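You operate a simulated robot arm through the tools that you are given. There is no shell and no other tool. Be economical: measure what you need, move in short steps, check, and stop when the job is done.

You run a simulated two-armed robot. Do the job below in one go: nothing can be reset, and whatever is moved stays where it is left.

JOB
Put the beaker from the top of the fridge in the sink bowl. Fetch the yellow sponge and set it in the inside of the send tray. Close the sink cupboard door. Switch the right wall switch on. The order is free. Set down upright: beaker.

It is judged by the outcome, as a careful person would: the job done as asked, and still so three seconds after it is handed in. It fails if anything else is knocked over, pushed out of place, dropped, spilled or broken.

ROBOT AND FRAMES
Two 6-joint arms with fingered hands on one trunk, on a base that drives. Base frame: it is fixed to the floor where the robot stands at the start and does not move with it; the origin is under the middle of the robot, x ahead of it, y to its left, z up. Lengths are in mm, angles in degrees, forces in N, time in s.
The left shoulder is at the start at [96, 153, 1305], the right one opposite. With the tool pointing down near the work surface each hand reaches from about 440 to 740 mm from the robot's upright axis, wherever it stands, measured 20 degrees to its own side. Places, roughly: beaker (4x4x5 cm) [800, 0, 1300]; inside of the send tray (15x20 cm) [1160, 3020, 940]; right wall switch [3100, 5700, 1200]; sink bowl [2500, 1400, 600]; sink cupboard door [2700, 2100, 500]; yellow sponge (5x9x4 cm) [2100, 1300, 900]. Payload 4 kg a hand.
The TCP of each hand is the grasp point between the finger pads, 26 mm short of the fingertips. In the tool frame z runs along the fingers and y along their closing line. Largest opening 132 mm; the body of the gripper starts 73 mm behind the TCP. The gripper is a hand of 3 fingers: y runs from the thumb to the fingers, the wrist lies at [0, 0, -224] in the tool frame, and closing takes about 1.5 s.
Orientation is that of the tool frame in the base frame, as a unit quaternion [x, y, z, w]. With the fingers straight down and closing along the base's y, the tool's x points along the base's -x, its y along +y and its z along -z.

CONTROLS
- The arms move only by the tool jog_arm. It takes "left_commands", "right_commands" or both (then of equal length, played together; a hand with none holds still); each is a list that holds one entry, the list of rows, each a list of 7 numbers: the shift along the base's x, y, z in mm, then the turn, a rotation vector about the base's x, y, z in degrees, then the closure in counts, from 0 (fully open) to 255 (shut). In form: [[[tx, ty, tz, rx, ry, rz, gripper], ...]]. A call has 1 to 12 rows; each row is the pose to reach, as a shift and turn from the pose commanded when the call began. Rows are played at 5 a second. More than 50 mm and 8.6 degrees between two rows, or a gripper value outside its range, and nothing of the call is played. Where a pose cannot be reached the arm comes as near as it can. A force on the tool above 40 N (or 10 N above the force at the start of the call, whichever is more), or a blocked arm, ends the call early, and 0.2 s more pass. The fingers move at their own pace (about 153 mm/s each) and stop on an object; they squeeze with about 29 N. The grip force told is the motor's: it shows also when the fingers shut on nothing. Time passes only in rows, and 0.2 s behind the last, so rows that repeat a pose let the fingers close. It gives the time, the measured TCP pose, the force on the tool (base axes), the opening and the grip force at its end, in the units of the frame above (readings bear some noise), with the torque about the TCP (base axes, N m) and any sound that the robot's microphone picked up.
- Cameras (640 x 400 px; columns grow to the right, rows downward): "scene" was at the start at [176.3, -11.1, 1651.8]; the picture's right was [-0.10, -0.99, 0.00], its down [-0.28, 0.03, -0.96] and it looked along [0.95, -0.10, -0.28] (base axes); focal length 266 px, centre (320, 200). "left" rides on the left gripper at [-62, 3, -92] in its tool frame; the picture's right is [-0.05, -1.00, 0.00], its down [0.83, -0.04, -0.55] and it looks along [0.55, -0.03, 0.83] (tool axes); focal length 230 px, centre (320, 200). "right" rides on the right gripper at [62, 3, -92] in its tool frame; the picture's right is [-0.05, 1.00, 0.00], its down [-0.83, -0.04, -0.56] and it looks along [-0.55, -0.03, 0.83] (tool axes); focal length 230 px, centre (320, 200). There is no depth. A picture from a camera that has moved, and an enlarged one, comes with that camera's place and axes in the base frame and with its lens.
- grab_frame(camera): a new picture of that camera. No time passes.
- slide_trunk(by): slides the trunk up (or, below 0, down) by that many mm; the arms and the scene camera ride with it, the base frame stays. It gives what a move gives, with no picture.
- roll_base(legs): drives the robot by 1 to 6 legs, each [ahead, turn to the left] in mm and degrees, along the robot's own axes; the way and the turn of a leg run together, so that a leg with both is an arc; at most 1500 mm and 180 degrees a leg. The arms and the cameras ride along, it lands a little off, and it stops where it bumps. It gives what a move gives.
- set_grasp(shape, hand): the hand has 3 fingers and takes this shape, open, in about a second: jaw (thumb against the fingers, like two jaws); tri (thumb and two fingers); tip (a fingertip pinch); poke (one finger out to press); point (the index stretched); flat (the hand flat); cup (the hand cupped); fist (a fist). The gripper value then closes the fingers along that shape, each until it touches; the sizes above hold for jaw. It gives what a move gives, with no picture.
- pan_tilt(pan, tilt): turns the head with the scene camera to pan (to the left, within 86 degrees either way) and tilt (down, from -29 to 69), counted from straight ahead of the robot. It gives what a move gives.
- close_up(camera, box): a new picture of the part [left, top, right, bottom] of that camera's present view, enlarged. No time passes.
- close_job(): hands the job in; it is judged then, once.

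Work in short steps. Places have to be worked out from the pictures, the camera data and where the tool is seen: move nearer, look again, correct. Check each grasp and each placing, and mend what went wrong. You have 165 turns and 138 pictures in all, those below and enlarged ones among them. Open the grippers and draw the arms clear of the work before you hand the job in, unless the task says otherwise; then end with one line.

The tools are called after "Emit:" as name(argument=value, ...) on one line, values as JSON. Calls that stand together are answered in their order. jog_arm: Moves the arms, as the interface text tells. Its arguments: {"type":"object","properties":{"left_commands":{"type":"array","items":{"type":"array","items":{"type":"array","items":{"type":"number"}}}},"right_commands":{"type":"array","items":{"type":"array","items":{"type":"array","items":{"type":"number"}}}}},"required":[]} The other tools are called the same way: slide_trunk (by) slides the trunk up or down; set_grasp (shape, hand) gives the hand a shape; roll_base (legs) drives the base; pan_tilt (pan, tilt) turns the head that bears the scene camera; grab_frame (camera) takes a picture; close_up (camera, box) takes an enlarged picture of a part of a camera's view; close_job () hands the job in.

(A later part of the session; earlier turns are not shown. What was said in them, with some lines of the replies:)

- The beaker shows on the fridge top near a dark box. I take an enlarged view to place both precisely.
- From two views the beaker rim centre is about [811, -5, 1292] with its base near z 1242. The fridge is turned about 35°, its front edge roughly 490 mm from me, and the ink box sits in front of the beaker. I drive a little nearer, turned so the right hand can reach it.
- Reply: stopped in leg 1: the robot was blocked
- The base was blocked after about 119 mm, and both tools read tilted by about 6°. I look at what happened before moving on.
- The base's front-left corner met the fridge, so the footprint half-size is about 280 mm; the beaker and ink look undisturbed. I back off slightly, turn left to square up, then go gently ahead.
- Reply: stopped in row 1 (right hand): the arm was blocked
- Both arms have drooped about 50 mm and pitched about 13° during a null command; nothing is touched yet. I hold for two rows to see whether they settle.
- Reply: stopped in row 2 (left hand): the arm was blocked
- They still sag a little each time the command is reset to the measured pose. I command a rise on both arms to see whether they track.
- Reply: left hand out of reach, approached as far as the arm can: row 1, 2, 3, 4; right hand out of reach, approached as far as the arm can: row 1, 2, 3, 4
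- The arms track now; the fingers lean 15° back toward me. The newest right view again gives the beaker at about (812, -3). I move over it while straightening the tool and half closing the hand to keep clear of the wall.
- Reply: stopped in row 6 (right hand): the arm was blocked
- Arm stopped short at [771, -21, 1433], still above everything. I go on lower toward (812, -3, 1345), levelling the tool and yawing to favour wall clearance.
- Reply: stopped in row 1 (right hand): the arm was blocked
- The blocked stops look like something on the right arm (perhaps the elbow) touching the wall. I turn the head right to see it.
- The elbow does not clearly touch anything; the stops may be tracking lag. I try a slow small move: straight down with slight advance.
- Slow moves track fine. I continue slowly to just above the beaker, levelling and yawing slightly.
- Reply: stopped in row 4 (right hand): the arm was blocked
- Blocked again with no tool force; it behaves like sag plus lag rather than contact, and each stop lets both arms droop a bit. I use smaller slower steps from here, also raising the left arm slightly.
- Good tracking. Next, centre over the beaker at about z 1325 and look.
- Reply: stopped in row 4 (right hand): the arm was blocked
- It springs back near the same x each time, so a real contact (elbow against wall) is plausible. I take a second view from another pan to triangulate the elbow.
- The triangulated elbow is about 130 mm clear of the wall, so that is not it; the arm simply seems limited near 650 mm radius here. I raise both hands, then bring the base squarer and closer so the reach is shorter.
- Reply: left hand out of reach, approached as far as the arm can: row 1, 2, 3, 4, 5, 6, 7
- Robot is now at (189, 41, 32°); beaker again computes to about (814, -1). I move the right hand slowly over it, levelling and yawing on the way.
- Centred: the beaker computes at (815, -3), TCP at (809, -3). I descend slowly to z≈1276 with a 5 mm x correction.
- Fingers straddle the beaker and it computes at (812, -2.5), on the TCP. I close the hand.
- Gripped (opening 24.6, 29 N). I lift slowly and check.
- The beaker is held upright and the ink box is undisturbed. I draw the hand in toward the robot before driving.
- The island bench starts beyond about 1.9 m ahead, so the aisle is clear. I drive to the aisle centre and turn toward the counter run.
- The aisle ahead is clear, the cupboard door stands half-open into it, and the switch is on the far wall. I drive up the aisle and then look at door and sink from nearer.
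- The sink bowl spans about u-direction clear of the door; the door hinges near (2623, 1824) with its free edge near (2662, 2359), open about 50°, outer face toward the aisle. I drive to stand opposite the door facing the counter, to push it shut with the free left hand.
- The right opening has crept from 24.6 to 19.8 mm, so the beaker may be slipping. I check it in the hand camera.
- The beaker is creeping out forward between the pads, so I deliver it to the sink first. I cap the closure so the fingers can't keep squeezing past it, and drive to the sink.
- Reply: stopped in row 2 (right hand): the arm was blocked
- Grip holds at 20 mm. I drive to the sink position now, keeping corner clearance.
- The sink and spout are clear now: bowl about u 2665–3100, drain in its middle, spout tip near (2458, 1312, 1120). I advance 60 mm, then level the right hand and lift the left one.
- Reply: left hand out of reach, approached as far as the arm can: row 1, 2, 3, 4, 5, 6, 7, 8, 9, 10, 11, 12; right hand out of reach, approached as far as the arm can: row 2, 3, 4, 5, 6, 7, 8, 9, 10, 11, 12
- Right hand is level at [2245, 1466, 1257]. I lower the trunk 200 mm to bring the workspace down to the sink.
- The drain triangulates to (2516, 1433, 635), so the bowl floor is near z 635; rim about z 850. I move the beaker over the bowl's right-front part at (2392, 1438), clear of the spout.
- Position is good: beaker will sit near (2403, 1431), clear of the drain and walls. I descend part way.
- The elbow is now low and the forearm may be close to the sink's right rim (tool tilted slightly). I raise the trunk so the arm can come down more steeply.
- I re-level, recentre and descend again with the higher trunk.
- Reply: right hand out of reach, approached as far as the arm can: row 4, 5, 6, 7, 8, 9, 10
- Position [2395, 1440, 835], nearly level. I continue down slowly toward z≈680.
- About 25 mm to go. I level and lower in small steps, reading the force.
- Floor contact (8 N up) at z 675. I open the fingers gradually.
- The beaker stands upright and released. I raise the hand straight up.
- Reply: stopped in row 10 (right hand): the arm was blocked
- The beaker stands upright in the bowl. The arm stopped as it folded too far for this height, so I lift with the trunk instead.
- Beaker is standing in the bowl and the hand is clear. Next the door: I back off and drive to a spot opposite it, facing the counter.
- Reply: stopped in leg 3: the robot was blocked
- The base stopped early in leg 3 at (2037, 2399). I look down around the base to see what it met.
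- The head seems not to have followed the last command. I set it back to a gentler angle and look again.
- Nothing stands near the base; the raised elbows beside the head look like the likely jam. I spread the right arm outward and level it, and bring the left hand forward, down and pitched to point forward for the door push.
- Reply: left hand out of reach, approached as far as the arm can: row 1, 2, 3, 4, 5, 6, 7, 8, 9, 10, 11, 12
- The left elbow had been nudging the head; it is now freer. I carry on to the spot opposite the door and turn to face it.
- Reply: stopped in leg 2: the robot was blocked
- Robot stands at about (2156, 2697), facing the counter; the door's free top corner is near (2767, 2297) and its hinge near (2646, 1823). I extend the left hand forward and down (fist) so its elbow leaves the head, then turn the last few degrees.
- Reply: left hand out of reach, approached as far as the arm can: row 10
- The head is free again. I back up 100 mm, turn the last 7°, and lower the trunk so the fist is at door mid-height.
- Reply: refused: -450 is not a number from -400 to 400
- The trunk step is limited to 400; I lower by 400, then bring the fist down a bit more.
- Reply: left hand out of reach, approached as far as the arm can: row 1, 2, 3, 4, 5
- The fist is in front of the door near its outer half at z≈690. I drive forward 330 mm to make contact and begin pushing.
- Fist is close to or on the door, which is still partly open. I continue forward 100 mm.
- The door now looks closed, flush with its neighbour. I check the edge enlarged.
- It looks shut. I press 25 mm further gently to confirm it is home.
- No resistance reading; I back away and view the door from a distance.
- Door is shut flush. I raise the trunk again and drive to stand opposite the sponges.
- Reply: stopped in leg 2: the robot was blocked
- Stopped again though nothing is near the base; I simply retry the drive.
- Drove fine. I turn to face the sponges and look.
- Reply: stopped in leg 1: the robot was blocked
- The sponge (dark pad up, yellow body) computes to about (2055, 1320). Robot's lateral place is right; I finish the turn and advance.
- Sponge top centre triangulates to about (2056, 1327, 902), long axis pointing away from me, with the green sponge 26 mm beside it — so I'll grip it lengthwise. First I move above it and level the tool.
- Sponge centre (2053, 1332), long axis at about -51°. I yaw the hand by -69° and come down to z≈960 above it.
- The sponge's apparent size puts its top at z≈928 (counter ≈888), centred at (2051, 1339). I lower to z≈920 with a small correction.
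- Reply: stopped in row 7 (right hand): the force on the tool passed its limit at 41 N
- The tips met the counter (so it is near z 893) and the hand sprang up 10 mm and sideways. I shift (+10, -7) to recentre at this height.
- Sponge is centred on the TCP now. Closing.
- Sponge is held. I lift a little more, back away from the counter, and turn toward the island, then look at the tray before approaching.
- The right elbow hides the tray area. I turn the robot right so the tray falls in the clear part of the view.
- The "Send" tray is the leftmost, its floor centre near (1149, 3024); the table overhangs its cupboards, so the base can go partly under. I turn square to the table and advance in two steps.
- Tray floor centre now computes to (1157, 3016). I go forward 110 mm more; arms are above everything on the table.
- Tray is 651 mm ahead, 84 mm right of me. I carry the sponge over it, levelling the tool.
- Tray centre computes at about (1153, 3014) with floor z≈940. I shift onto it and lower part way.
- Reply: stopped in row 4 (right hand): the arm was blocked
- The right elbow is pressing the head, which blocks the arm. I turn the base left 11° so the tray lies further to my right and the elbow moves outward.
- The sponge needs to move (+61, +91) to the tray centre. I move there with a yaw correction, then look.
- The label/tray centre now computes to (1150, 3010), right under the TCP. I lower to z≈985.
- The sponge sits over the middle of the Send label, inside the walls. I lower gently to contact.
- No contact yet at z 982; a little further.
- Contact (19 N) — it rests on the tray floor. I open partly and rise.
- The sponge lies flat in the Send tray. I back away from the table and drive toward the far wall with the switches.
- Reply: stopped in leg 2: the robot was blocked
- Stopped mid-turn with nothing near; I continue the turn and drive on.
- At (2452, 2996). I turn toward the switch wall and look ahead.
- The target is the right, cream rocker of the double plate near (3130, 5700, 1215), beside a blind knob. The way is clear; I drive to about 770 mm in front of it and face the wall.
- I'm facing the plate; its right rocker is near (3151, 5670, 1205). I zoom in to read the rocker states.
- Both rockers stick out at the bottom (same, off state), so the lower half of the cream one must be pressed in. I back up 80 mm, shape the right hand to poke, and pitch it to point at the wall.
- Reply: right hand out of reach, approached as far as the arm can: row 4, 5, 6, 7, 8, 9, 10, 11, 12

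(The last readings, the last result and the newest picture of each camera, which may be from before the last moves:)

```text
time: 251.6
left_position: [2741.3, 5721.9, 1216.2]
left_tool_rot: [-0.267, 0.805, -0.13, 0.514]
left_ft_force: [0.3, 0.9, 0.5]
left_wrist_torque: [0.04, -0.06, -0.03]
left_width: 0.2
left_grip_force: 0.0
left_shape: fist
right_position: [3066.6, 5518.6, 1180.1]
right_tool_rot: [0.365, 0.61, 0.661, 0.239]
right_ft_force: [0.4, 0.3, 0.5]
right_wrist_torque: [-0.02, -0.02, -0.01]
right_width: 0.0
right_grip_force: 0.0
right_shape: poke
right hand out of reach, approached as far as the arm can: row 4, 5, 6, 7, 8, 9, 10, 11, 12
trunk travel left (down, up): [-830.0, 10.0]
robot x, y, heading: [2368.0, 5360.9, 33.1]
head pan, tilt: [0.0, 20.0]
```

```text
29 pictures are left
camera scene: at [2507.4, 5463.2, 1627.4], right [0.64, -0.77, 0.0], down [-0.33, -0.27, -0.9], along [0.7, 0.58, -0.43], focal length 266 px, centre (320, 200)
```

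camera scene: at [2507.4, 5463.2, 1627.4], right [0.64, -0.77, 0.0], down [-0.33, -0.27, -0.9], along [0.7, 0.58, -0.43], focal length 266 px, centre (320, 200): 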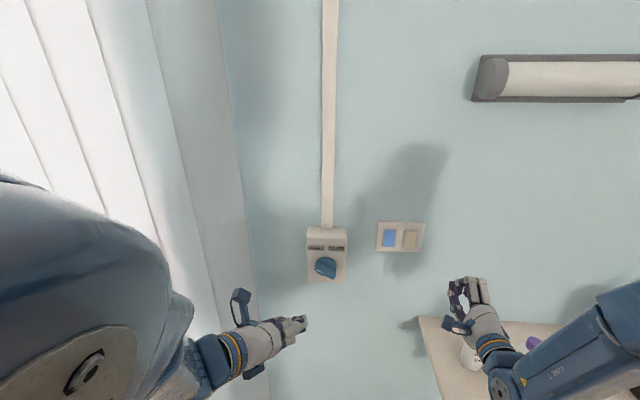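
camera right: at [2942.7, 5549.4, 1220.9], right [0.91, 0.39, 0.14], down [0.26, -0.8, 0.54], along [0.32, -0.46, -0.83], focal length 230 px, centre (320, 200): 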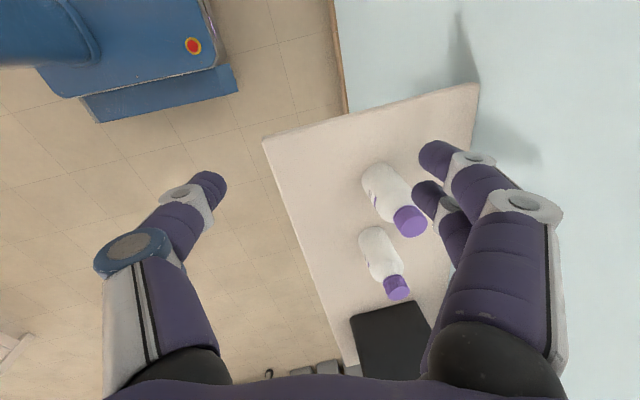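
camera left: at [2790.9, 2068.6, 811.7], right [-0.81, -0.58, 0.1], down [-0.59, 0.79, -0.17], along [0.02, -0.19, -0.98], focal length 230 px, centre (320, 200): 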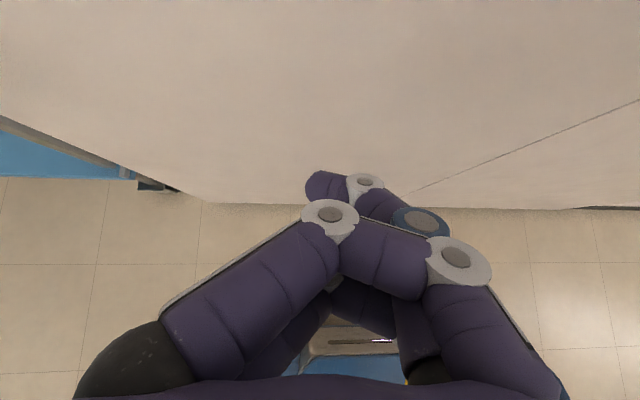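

The hand now points at the wall, TCP at [3067, 5519, 1180], about 75 mm too far right of the cream rocker. I turn the head slightly left and shift the hand over.

Emit:
pan_tilt(pan=12, tilt=25)

Emit:
jog_arm(right_commands=[[[-5, 7, 0, 0, 0, -0.5, 0], [-11, 15, 0, 0, 0, -1, 0], [-17, 24, 0, 0, 0, -1.5, 0], [-24, 34, 0, 0, 0, -2, 0], [-31, 44, 0, 0, 0, -3, 0], [-37, 53, 0, 0, 0, -3.5, 0], [-43, 61, 0, 0, 0, -4, 0], [-43, 61, 0, 0, 0, -4, 0]]])

Emit:
grab_frame(camera="scene")

Emit:
grab_frame(camera="right")

```text
time: 252.4
left_position: [2746.9, 5720.3, 1226.0]
left_tool_rot: [-0.262, 0.802, -0.128, 0.522]
left_ft_force: [1.0, -0.5, 0.3]
left_wrist_torque: [0.01, -0.04, 0.04]
left_width: 0.2
left_grip_force: 0.0
left_shape: fist
right_position: [3069.5, 5515.5, 1178.3]
right_tool_rot: [0.367, 0.61, 0.661, 0.238]
right_ft_force: [0.1, -1.0, 0.6]
right_wrist_torque: [0.01, -0.01, 0.01]
right_width: 0.0
right_grip_force: 0.1
right_shape: poke
trunk travel left (down, up): [-830.0, 10.0]
robot x, y, heading: [2371.1, 5359.9, 33.1]
head pan, tilt: [12.0, 25.0]
```

```text
time: 254.2
left_position: [2745.5, 5721.8, 1230.2]
left_tool_rot: [-0.259, 0.8, -0.127, 0.525]
left_ft_force: [-0.1, -0.4, -0.2]
left_wrist_torque: [0.0, 0.0, 0.01]
left_width: 0.0
left_grip_force: 0.0
left_shape: fist
right_position: [3067.3, 5516.5, 1177.5]
right_tool_rot: [0.366, 0.61, 0.661, 0.238]
right_ft_force: [-0.3, -0.2, -0.3]
right_wrist_torque: [-0.03, 0.0, 0.0]
right_width: 0.0
right_grip_force: 0.1
right_shape: poke
right hand out of reach, approached as far as the arm can: row 1, 2, 3, 4, 5, 6, 7, 8
trunk travel left (down, up): [-830.0, 10.0]
robot x, y, heading: [2372.2, 5361.1, 33.2]
head pan, tilt: [12.0, 25.0]
```

```text
28 pictures are left
camera scene: at [2499.9, 5470.8, 1623.6], right [0.75, -0.66, -0.01], down [-0.31, -0.35, -0.89], along [0.58, 0.67, -0.46], focal length 266 px, centre (320, 200)
```

scene: 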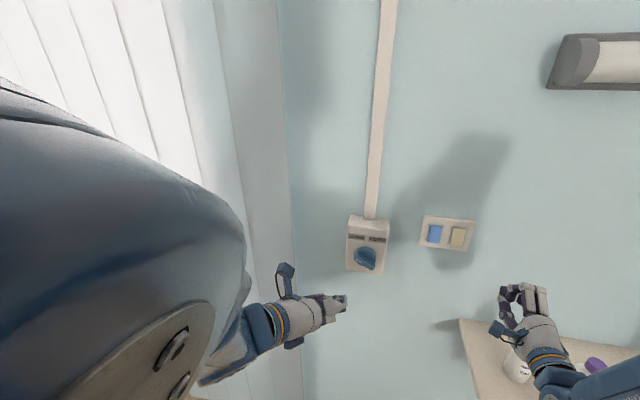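

```text
27 pictures are left
camera right: at [2959.2, 5505.2, 1195.3], right [0.16, -0.18, 0.97], down [0.08, -0.98, -0.2], along [0.98, 0.11, -0.15], focal length 230 px, centre (320, 200)
```

right: 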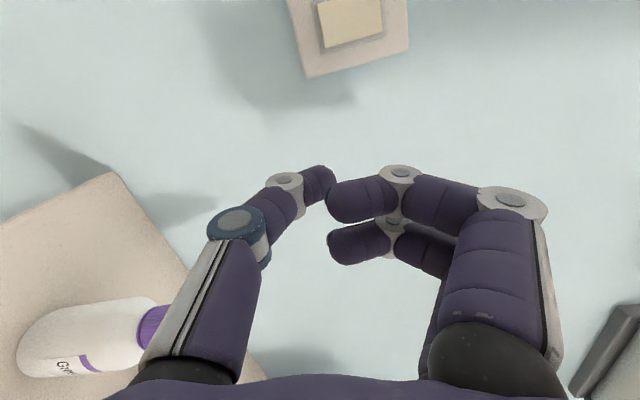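

The arm can't shift sideways here, but turning the base left 6.5° brings the fingertip across. I do that and look.

Emit:
roll_base(legs=[[0, 6.5]])

Emit:
jog_arm(right_commands=[[[0, 0, 0, 0, 0, 0, 0], [0, 0, 0, 0, 0, 0, 0]]])

Emit:
grab_frame(camera="right")

Emit:
grab_frame(camera="scene")

```text
time: 255.2
left_position: [2701.7, 5761.1, 1230.7]
left_tool_rot: [-0.305, 0.783, -0.095, 0.533]
left_ft_force: [0.1, -0.2, -0.7]
left_wrist_torque: [0.02, 0.02, -0.01]
left_width: 0.0
left_grip_force: 0.1
left_shape: fist
right_position: [3045.2, 5596.4, 1178.0]
right_tool_rot: [0.331, 0.63, 0.673, 0.2]
right_ft_force: [-0.1, -0.4, 0.2]
right_wrist_torque: [0.02, 0.01, 0.02]
right_width: 0.0
right_grip_force: 0.1
right_shape: poke
trunk travel left (down, up): [-830.0, 10.0]
robot x, y, heading: [2373.3, 5355.6, 39.9]
head pan, tilt: [12.0, 25.0]
```

```text
time: 255.8
left_position: [2704.7, 5757.6, 1235.4]
left_tool_rot: [-0.302, 0.776, -0.115, 0.542]
left_ft_force: [0.7, 0.3, 0.0]
left_wrist_torque: [-0.01, 0.0, 0.0]
left_width: 0.0
left_grip_force: 0.1
left_shape: fist
right_position: [3029.2, 5585.6, 1190.3]
right_tool_rot: [0.332, 0.622, 0.682, 0.194]
right_ft_force: [0.3, 0.8, 0.8]
right_wrist_torque: [0.02, 0.0, 0.0]
right_width: 0.0
right_grip_force: 0.0
right_shape: poke
trunk travel left (down, up): [-830.0, 10.0]
robot x, y, heading: [2369.0, 5355.7, 40.0]
head pan, tilt: [12.0, 25.0]
```

```text
26 pictures are left
camera right: at [2922.5, 5561.0, 1206.2], right [0.19, -0.19, 0.96], down [0.19, -0.96, -0.22], along [0.96, 0.23, -0.14], focal length 230 px, centre (320, 200)
```

right: 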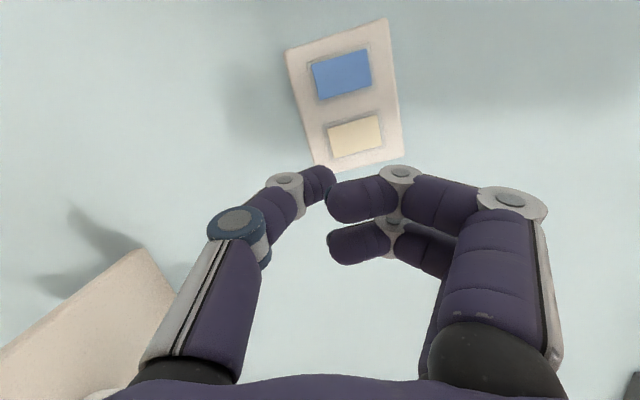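

```text
25 pictures are left
camera scene: at [2486.0, 5486.1, 1621.4], right [0.83, -0.55, -0.01], down [-0.27, -0.4, -0.87], along [0.48, 0.73, -0.48], focal length 266 px, centre (320, 200)
```

scene: 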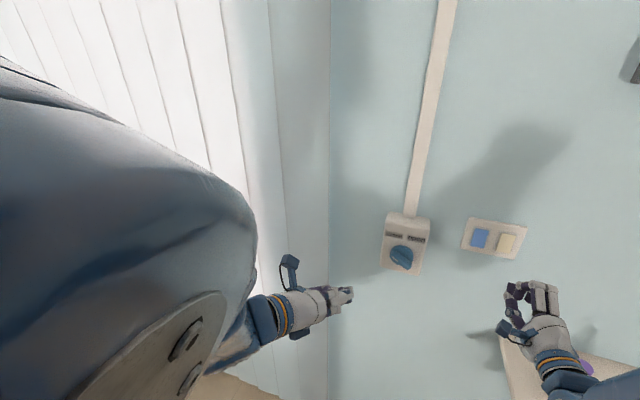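

The rocker's lower half is at about (3143, 5670, 1203); the fingertip is near (3047, 5605, 1190). I advance most of the way and check alignment.

Emit:
jog_arm(right_commands=[[[8, 5, 2, 0, 0, 0, 0], [16, 11, 4, 0, 0, 0, 0], [26, 18, 6, 0, 0, 0, 0], [36, 24, 8, 0, 0, 0, 0], [46, 31, 10, 0, 0, 0, 0], [56, 38, 12, 0, 0, 0, 0], [66, 45, 13, 0, 0, 0, 0], [74, 50, 13, 0, 0, 0, 0], [74, 50, 13, 0, 0, 0, 0]]])

Emit:
grab_frame(camera="right")

Emit:
close_up(camera="scene", box=[440, 190, 600, 320])

```text
time: 257.8
left_position: [2704.8, 5756.9, 1238.3]
left_tool_rot: [-0.301, 0.775, -0.115, 0.543]
left_ft_force: [0.2, 0.1, -0.6]
left_wrist_torque: [0.03, -0.02, 0.01]
left_width: 0.0
left_grip_force: 0.0
left_shape: fist
right_position: [3102.0, 5633.1, 1203.2]
right_tool_rot: [0.326, 0.625, 0.68, 0.201]
right_ft_force: [0.4, -0.7, -0.1]
right_wrist_torque: [0.01, 0.0, -0.02]
right_width: 0.2
right_grip_force: 0.1
right_shape: poke
right hand out of reach, approached as far as the arm can: row 1
trunk travel left (down, up): [-830.0, 10.0]
robot x, y, heading: [2370.2, 5359.4, 39.9]
head pan, tilt: [12.0, 25.0]
```

```text
24 pictures are left
camera right: at [2994.7, 5609.2, 1218.2], right [0.17, -0.17, 0.97], down [0.19, -0.96, -0.21], along [0.97, 0.22, -0.13], focal length 230 px, centre (320, 200)
```

right: 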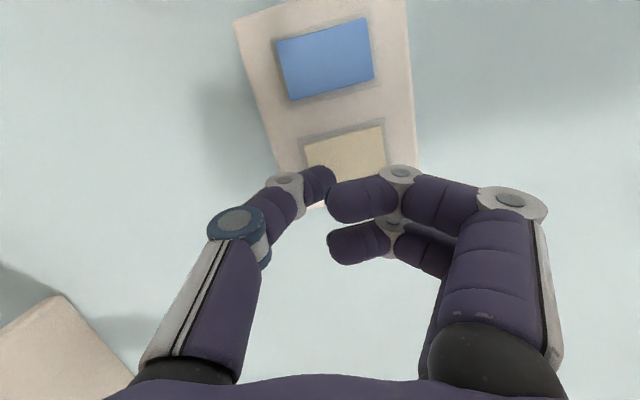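

```text
3.08 times, centred on (520, 255) of scene
camera zoom: at [2481.9, 5486.3, 1621.1], right [0.85, -0.53, -0.01], down [-0.26, -0.41, -0.87], along [0.46, 0.74, -0.49], focal length 820 px, centre (-295, 31)
```

zoom: 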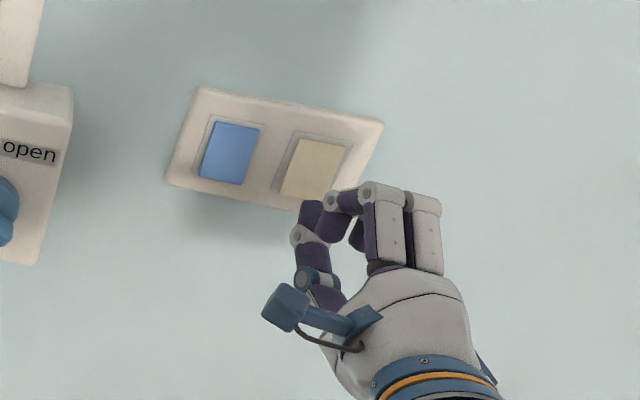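

The fingertip is lined up with the lower quarter of the cream rocker, about 25–30 mm away. I press forward in small rows.

Emit:
jog_arm(right_commands=[[[4, 3, 0, 0, 0, 0, 0], [8, 6, 0, 0, 0, 0, 0], [12, 8, 0, 0, 0, 0, 0], [16, 11, 0, 0, 0, 0, 0], [19, 13, 0, 0, 0, 0, 0], [22, 15, 0, 0, 0, 0, 0], [25, 17, 0, 0, 0, 0, 0], [28, 19, 0, 0, 0, 0, 0]]])

Emit:
grab_frame(camera="right")

```text
time: 259.3
left_position: [2709.1, 5749.4, 1246.2]
left_tool_rot: [-0.298, 0.766, -0.135, 0.553]
left_ft_force: [0.5, 0.1, -0.8]
left_wrist_torque: [0.02, 0.03, 0.01]
left_width: 0.0
left_grip_force: 0.0
left_shape: fist
right_position: [3107.3, 5637.0, 1212.5]
right_tool_rot: [0.325, 0.623, 0.683, 0.2]
right_ft_force: [1.1, -0.3, 0.0]
right_wrist_torque: [0.0, -0.02, -0.01]
right_width: 0.0
right_grip_force: 0.0
right_shape: poke
trunk travel left (down, up): [-830.0, 10.0]
robot x, y, heading: [2372.2, 5359.1, 39.7]
head pan, tilt: [12.0, 25.0]
heard: click
stopped in row 7 (right hand): the force on the tool passed its limit at 42 N (the readings are from after the stop); the commanded pose is now the measured one
```

```text
22 pictures are left
camera right: at [3000.8, 5612.4, 1226.6], right [0.17, -0.18, 0.97], down [0.2, -0.96, -0.21], along [0.97, 0.23, -0.12], focal length 230 px, centre (320, 200)
```

right: 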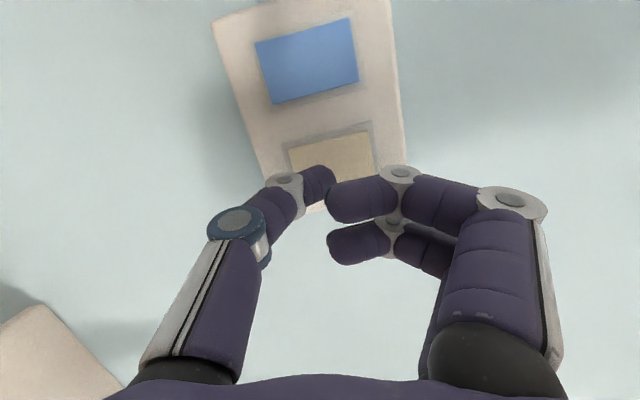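

A click was heard. I withdraw and inspect the rockers.

Emit:
roll_base(legs=[[-200, 0]])

Emit:
pan_tilt(pan=0, tilt=20)

Emit:
grab_frame(camera="scene")

```text
time: 260.9
left_position: [2559.9, 5628.0, 1240.7]
left_tool_rot: [-0.303, 0.767, -0.138, 0.548]
left_ft_force: [0.8, 0.6, 1.2]
left_wrist_torque: [0.0, 0.09, -0.04]
left_width: 0.1
left_grip_force: 0.0
left_shape: fist
right_position: [2960.4, 5514.7, 1207.2]
right_tool_rot: [0.326, 0.625, 0.681, 0.201]
right_ft_force: [0.1, -0.6, 0.4]
right_wrist_torque: [0.0, 0.02, -0.01]
right_width: 0.0
right_grip_force: 0.0
right_shape: poke
trunk travel left (down, up): [-830.0, 10.0]
robot x, y, heading: [2220.2, 5231.6, 39.8]
head pan, tilt: [12.0, 25.0]
```

```text
time: 261.6
left_position: [2562.2, 5617.0, 1252.1]
left_tool_rot: [-0.296, 0.756, -0.158, 0.562]
left_ft_force: [-1.6, 0.3, 0.1]
left_wrist_torque: [0.0, 0.01, -0.01]
left_width: 0.0
left_grip_force: 0.0
left_shape: fist
right_position: [2942.7, 5497.9, 1224.6]
right_tool_rot: [0.322, 0.618, 0.688, 0.202]
right_ft_force: [0.5, 0.0, 0.5]
right_wrist_torque: [-0.04, 0.0, 0.0]
right_width: 0.3
right_grip_force: 0.0
right_shape: poke
trunk travel left (down, up): [-830.0, 10.0]
robot x, y, heading: [2220.3, 5230.1, 39.6]
head pan, tilt: [0.0, 20.0]
```

```text
21 pictures are left
camera scene: at [2333.7, 5359.0, 1619.2], right [0.84, -0.54, -0.01], down [-0.28, -0.42, -0.86], along [0.47, 0.73, -0.51], focal length 266 px, centre (320, 200)
```

scene: 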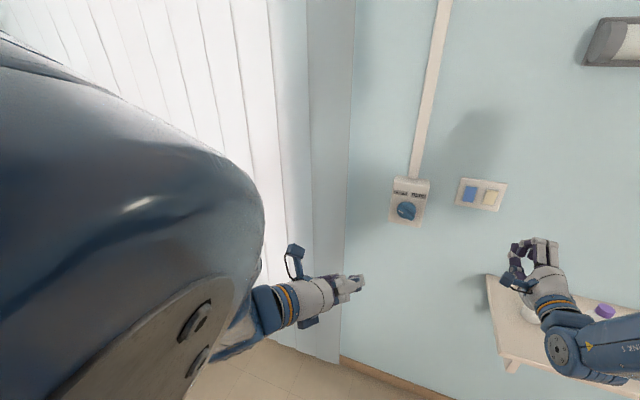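

Emit:
close_up(camera="scene", box=[440, 165, 530, 225])

```text
6.67 times, centred on (485, 195) of scene
camera zoom: at [2333.7, 5359.0, 1619.2], right [0.84, -0.54, -0.01], down [-0.28, -0.42, -0.86], along [0.47, 0.73, -0.51], focal length 1777 px, centre (-780, 233)
```

zoom: 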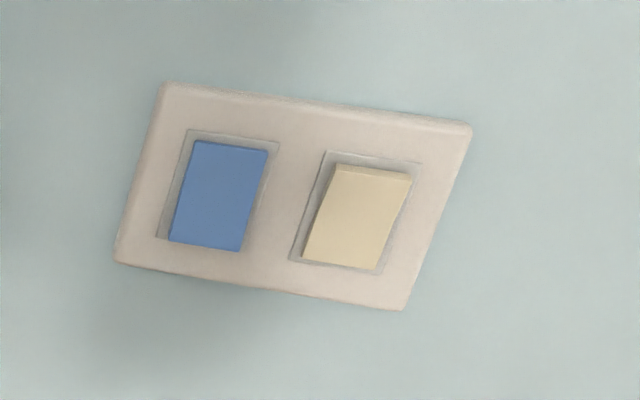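

The cream rocker has flipped (top now proud) while the blue one is unchanged. I open both hands, clear of everything.

Emit:
set_grasp(hand="right", shape="jaw")

Emit:
set_grasp(hand="left", shape="jaw")

```text
time: 262.5
left_position: [2559.6, 5617.4, 1253.4]
left_tool_rot: [-0.295, 0.756, -0.159, 0.563]
left_ft_force: [-0.6, -0.1, 0.0]
left_wrist_torque: [0.02, 0.05, 0.02]
left_width: 0.0
left_grip_force: 0.1
left_shape: fist
right_position: [2939.9, 5497.8, 1224.4]
right_tool_rot: [0.321, 0.618, 0.688, 0.203]
right_ft_force: [-0.6, -0.5, 0.2]
right_wrist_torque: [0.01, 0.01, -0.01]
right_width: 132.1
right_grip_force: 0.0
right_shape: jaw
trunk travel left (down, up): [-830.0, 10.0]
robot x, y, heading: [2216.9, 5232.0, 39.6]
head pan, tilt: [0.0, 20.0]
```

```text
time: 263.4
left_position: [2560.8, 5617.8, 1253.1]
left_tool_rot: [-0.295, 0.755, -0.158, 0.563]
left_ft_force: [0.7, 0.4, -0.2]
left_wrist_torque: [0.02, -0.03, 0.04]
left_width: 58.0
left_grip_force: 0.0
left_shape: jaw
right_position: [2940.3, 5496.7, 1223.8]
right_tool_rot: [0.321, 0.617, 0.689, 0.203]
right_ft_force: [-0.6, 0.6, -0.4]
right_wrist_torque: [-0.03, 0.02, -0.01]
right_width: 131.7
right_grip_force: 0.0
right_shape: jaw
trunk travel left (down, up): [-830.0, 10.0]
robot x, y, heading: [2221.7, 5234.4, 39.8]
head pan, tilt: [0.0, 20.0]
```

All four parts are done: beaker upright in the bowl, sponge flat in the Send tray, door shut, right rocker flipped with a click. Both hands are empty and clear, so I hand the job in.

Emit:
close_job()

```text
The job is handed in.
```

I finished all four parts and handed the job in: the beaker stands upright in the sink bowl, the yellow sponge lies in the Send tray, the sink cupboard door is closed, and the right wall switch was pressed over with a click. The switch has no on/off marking, so I took its starting position as off.
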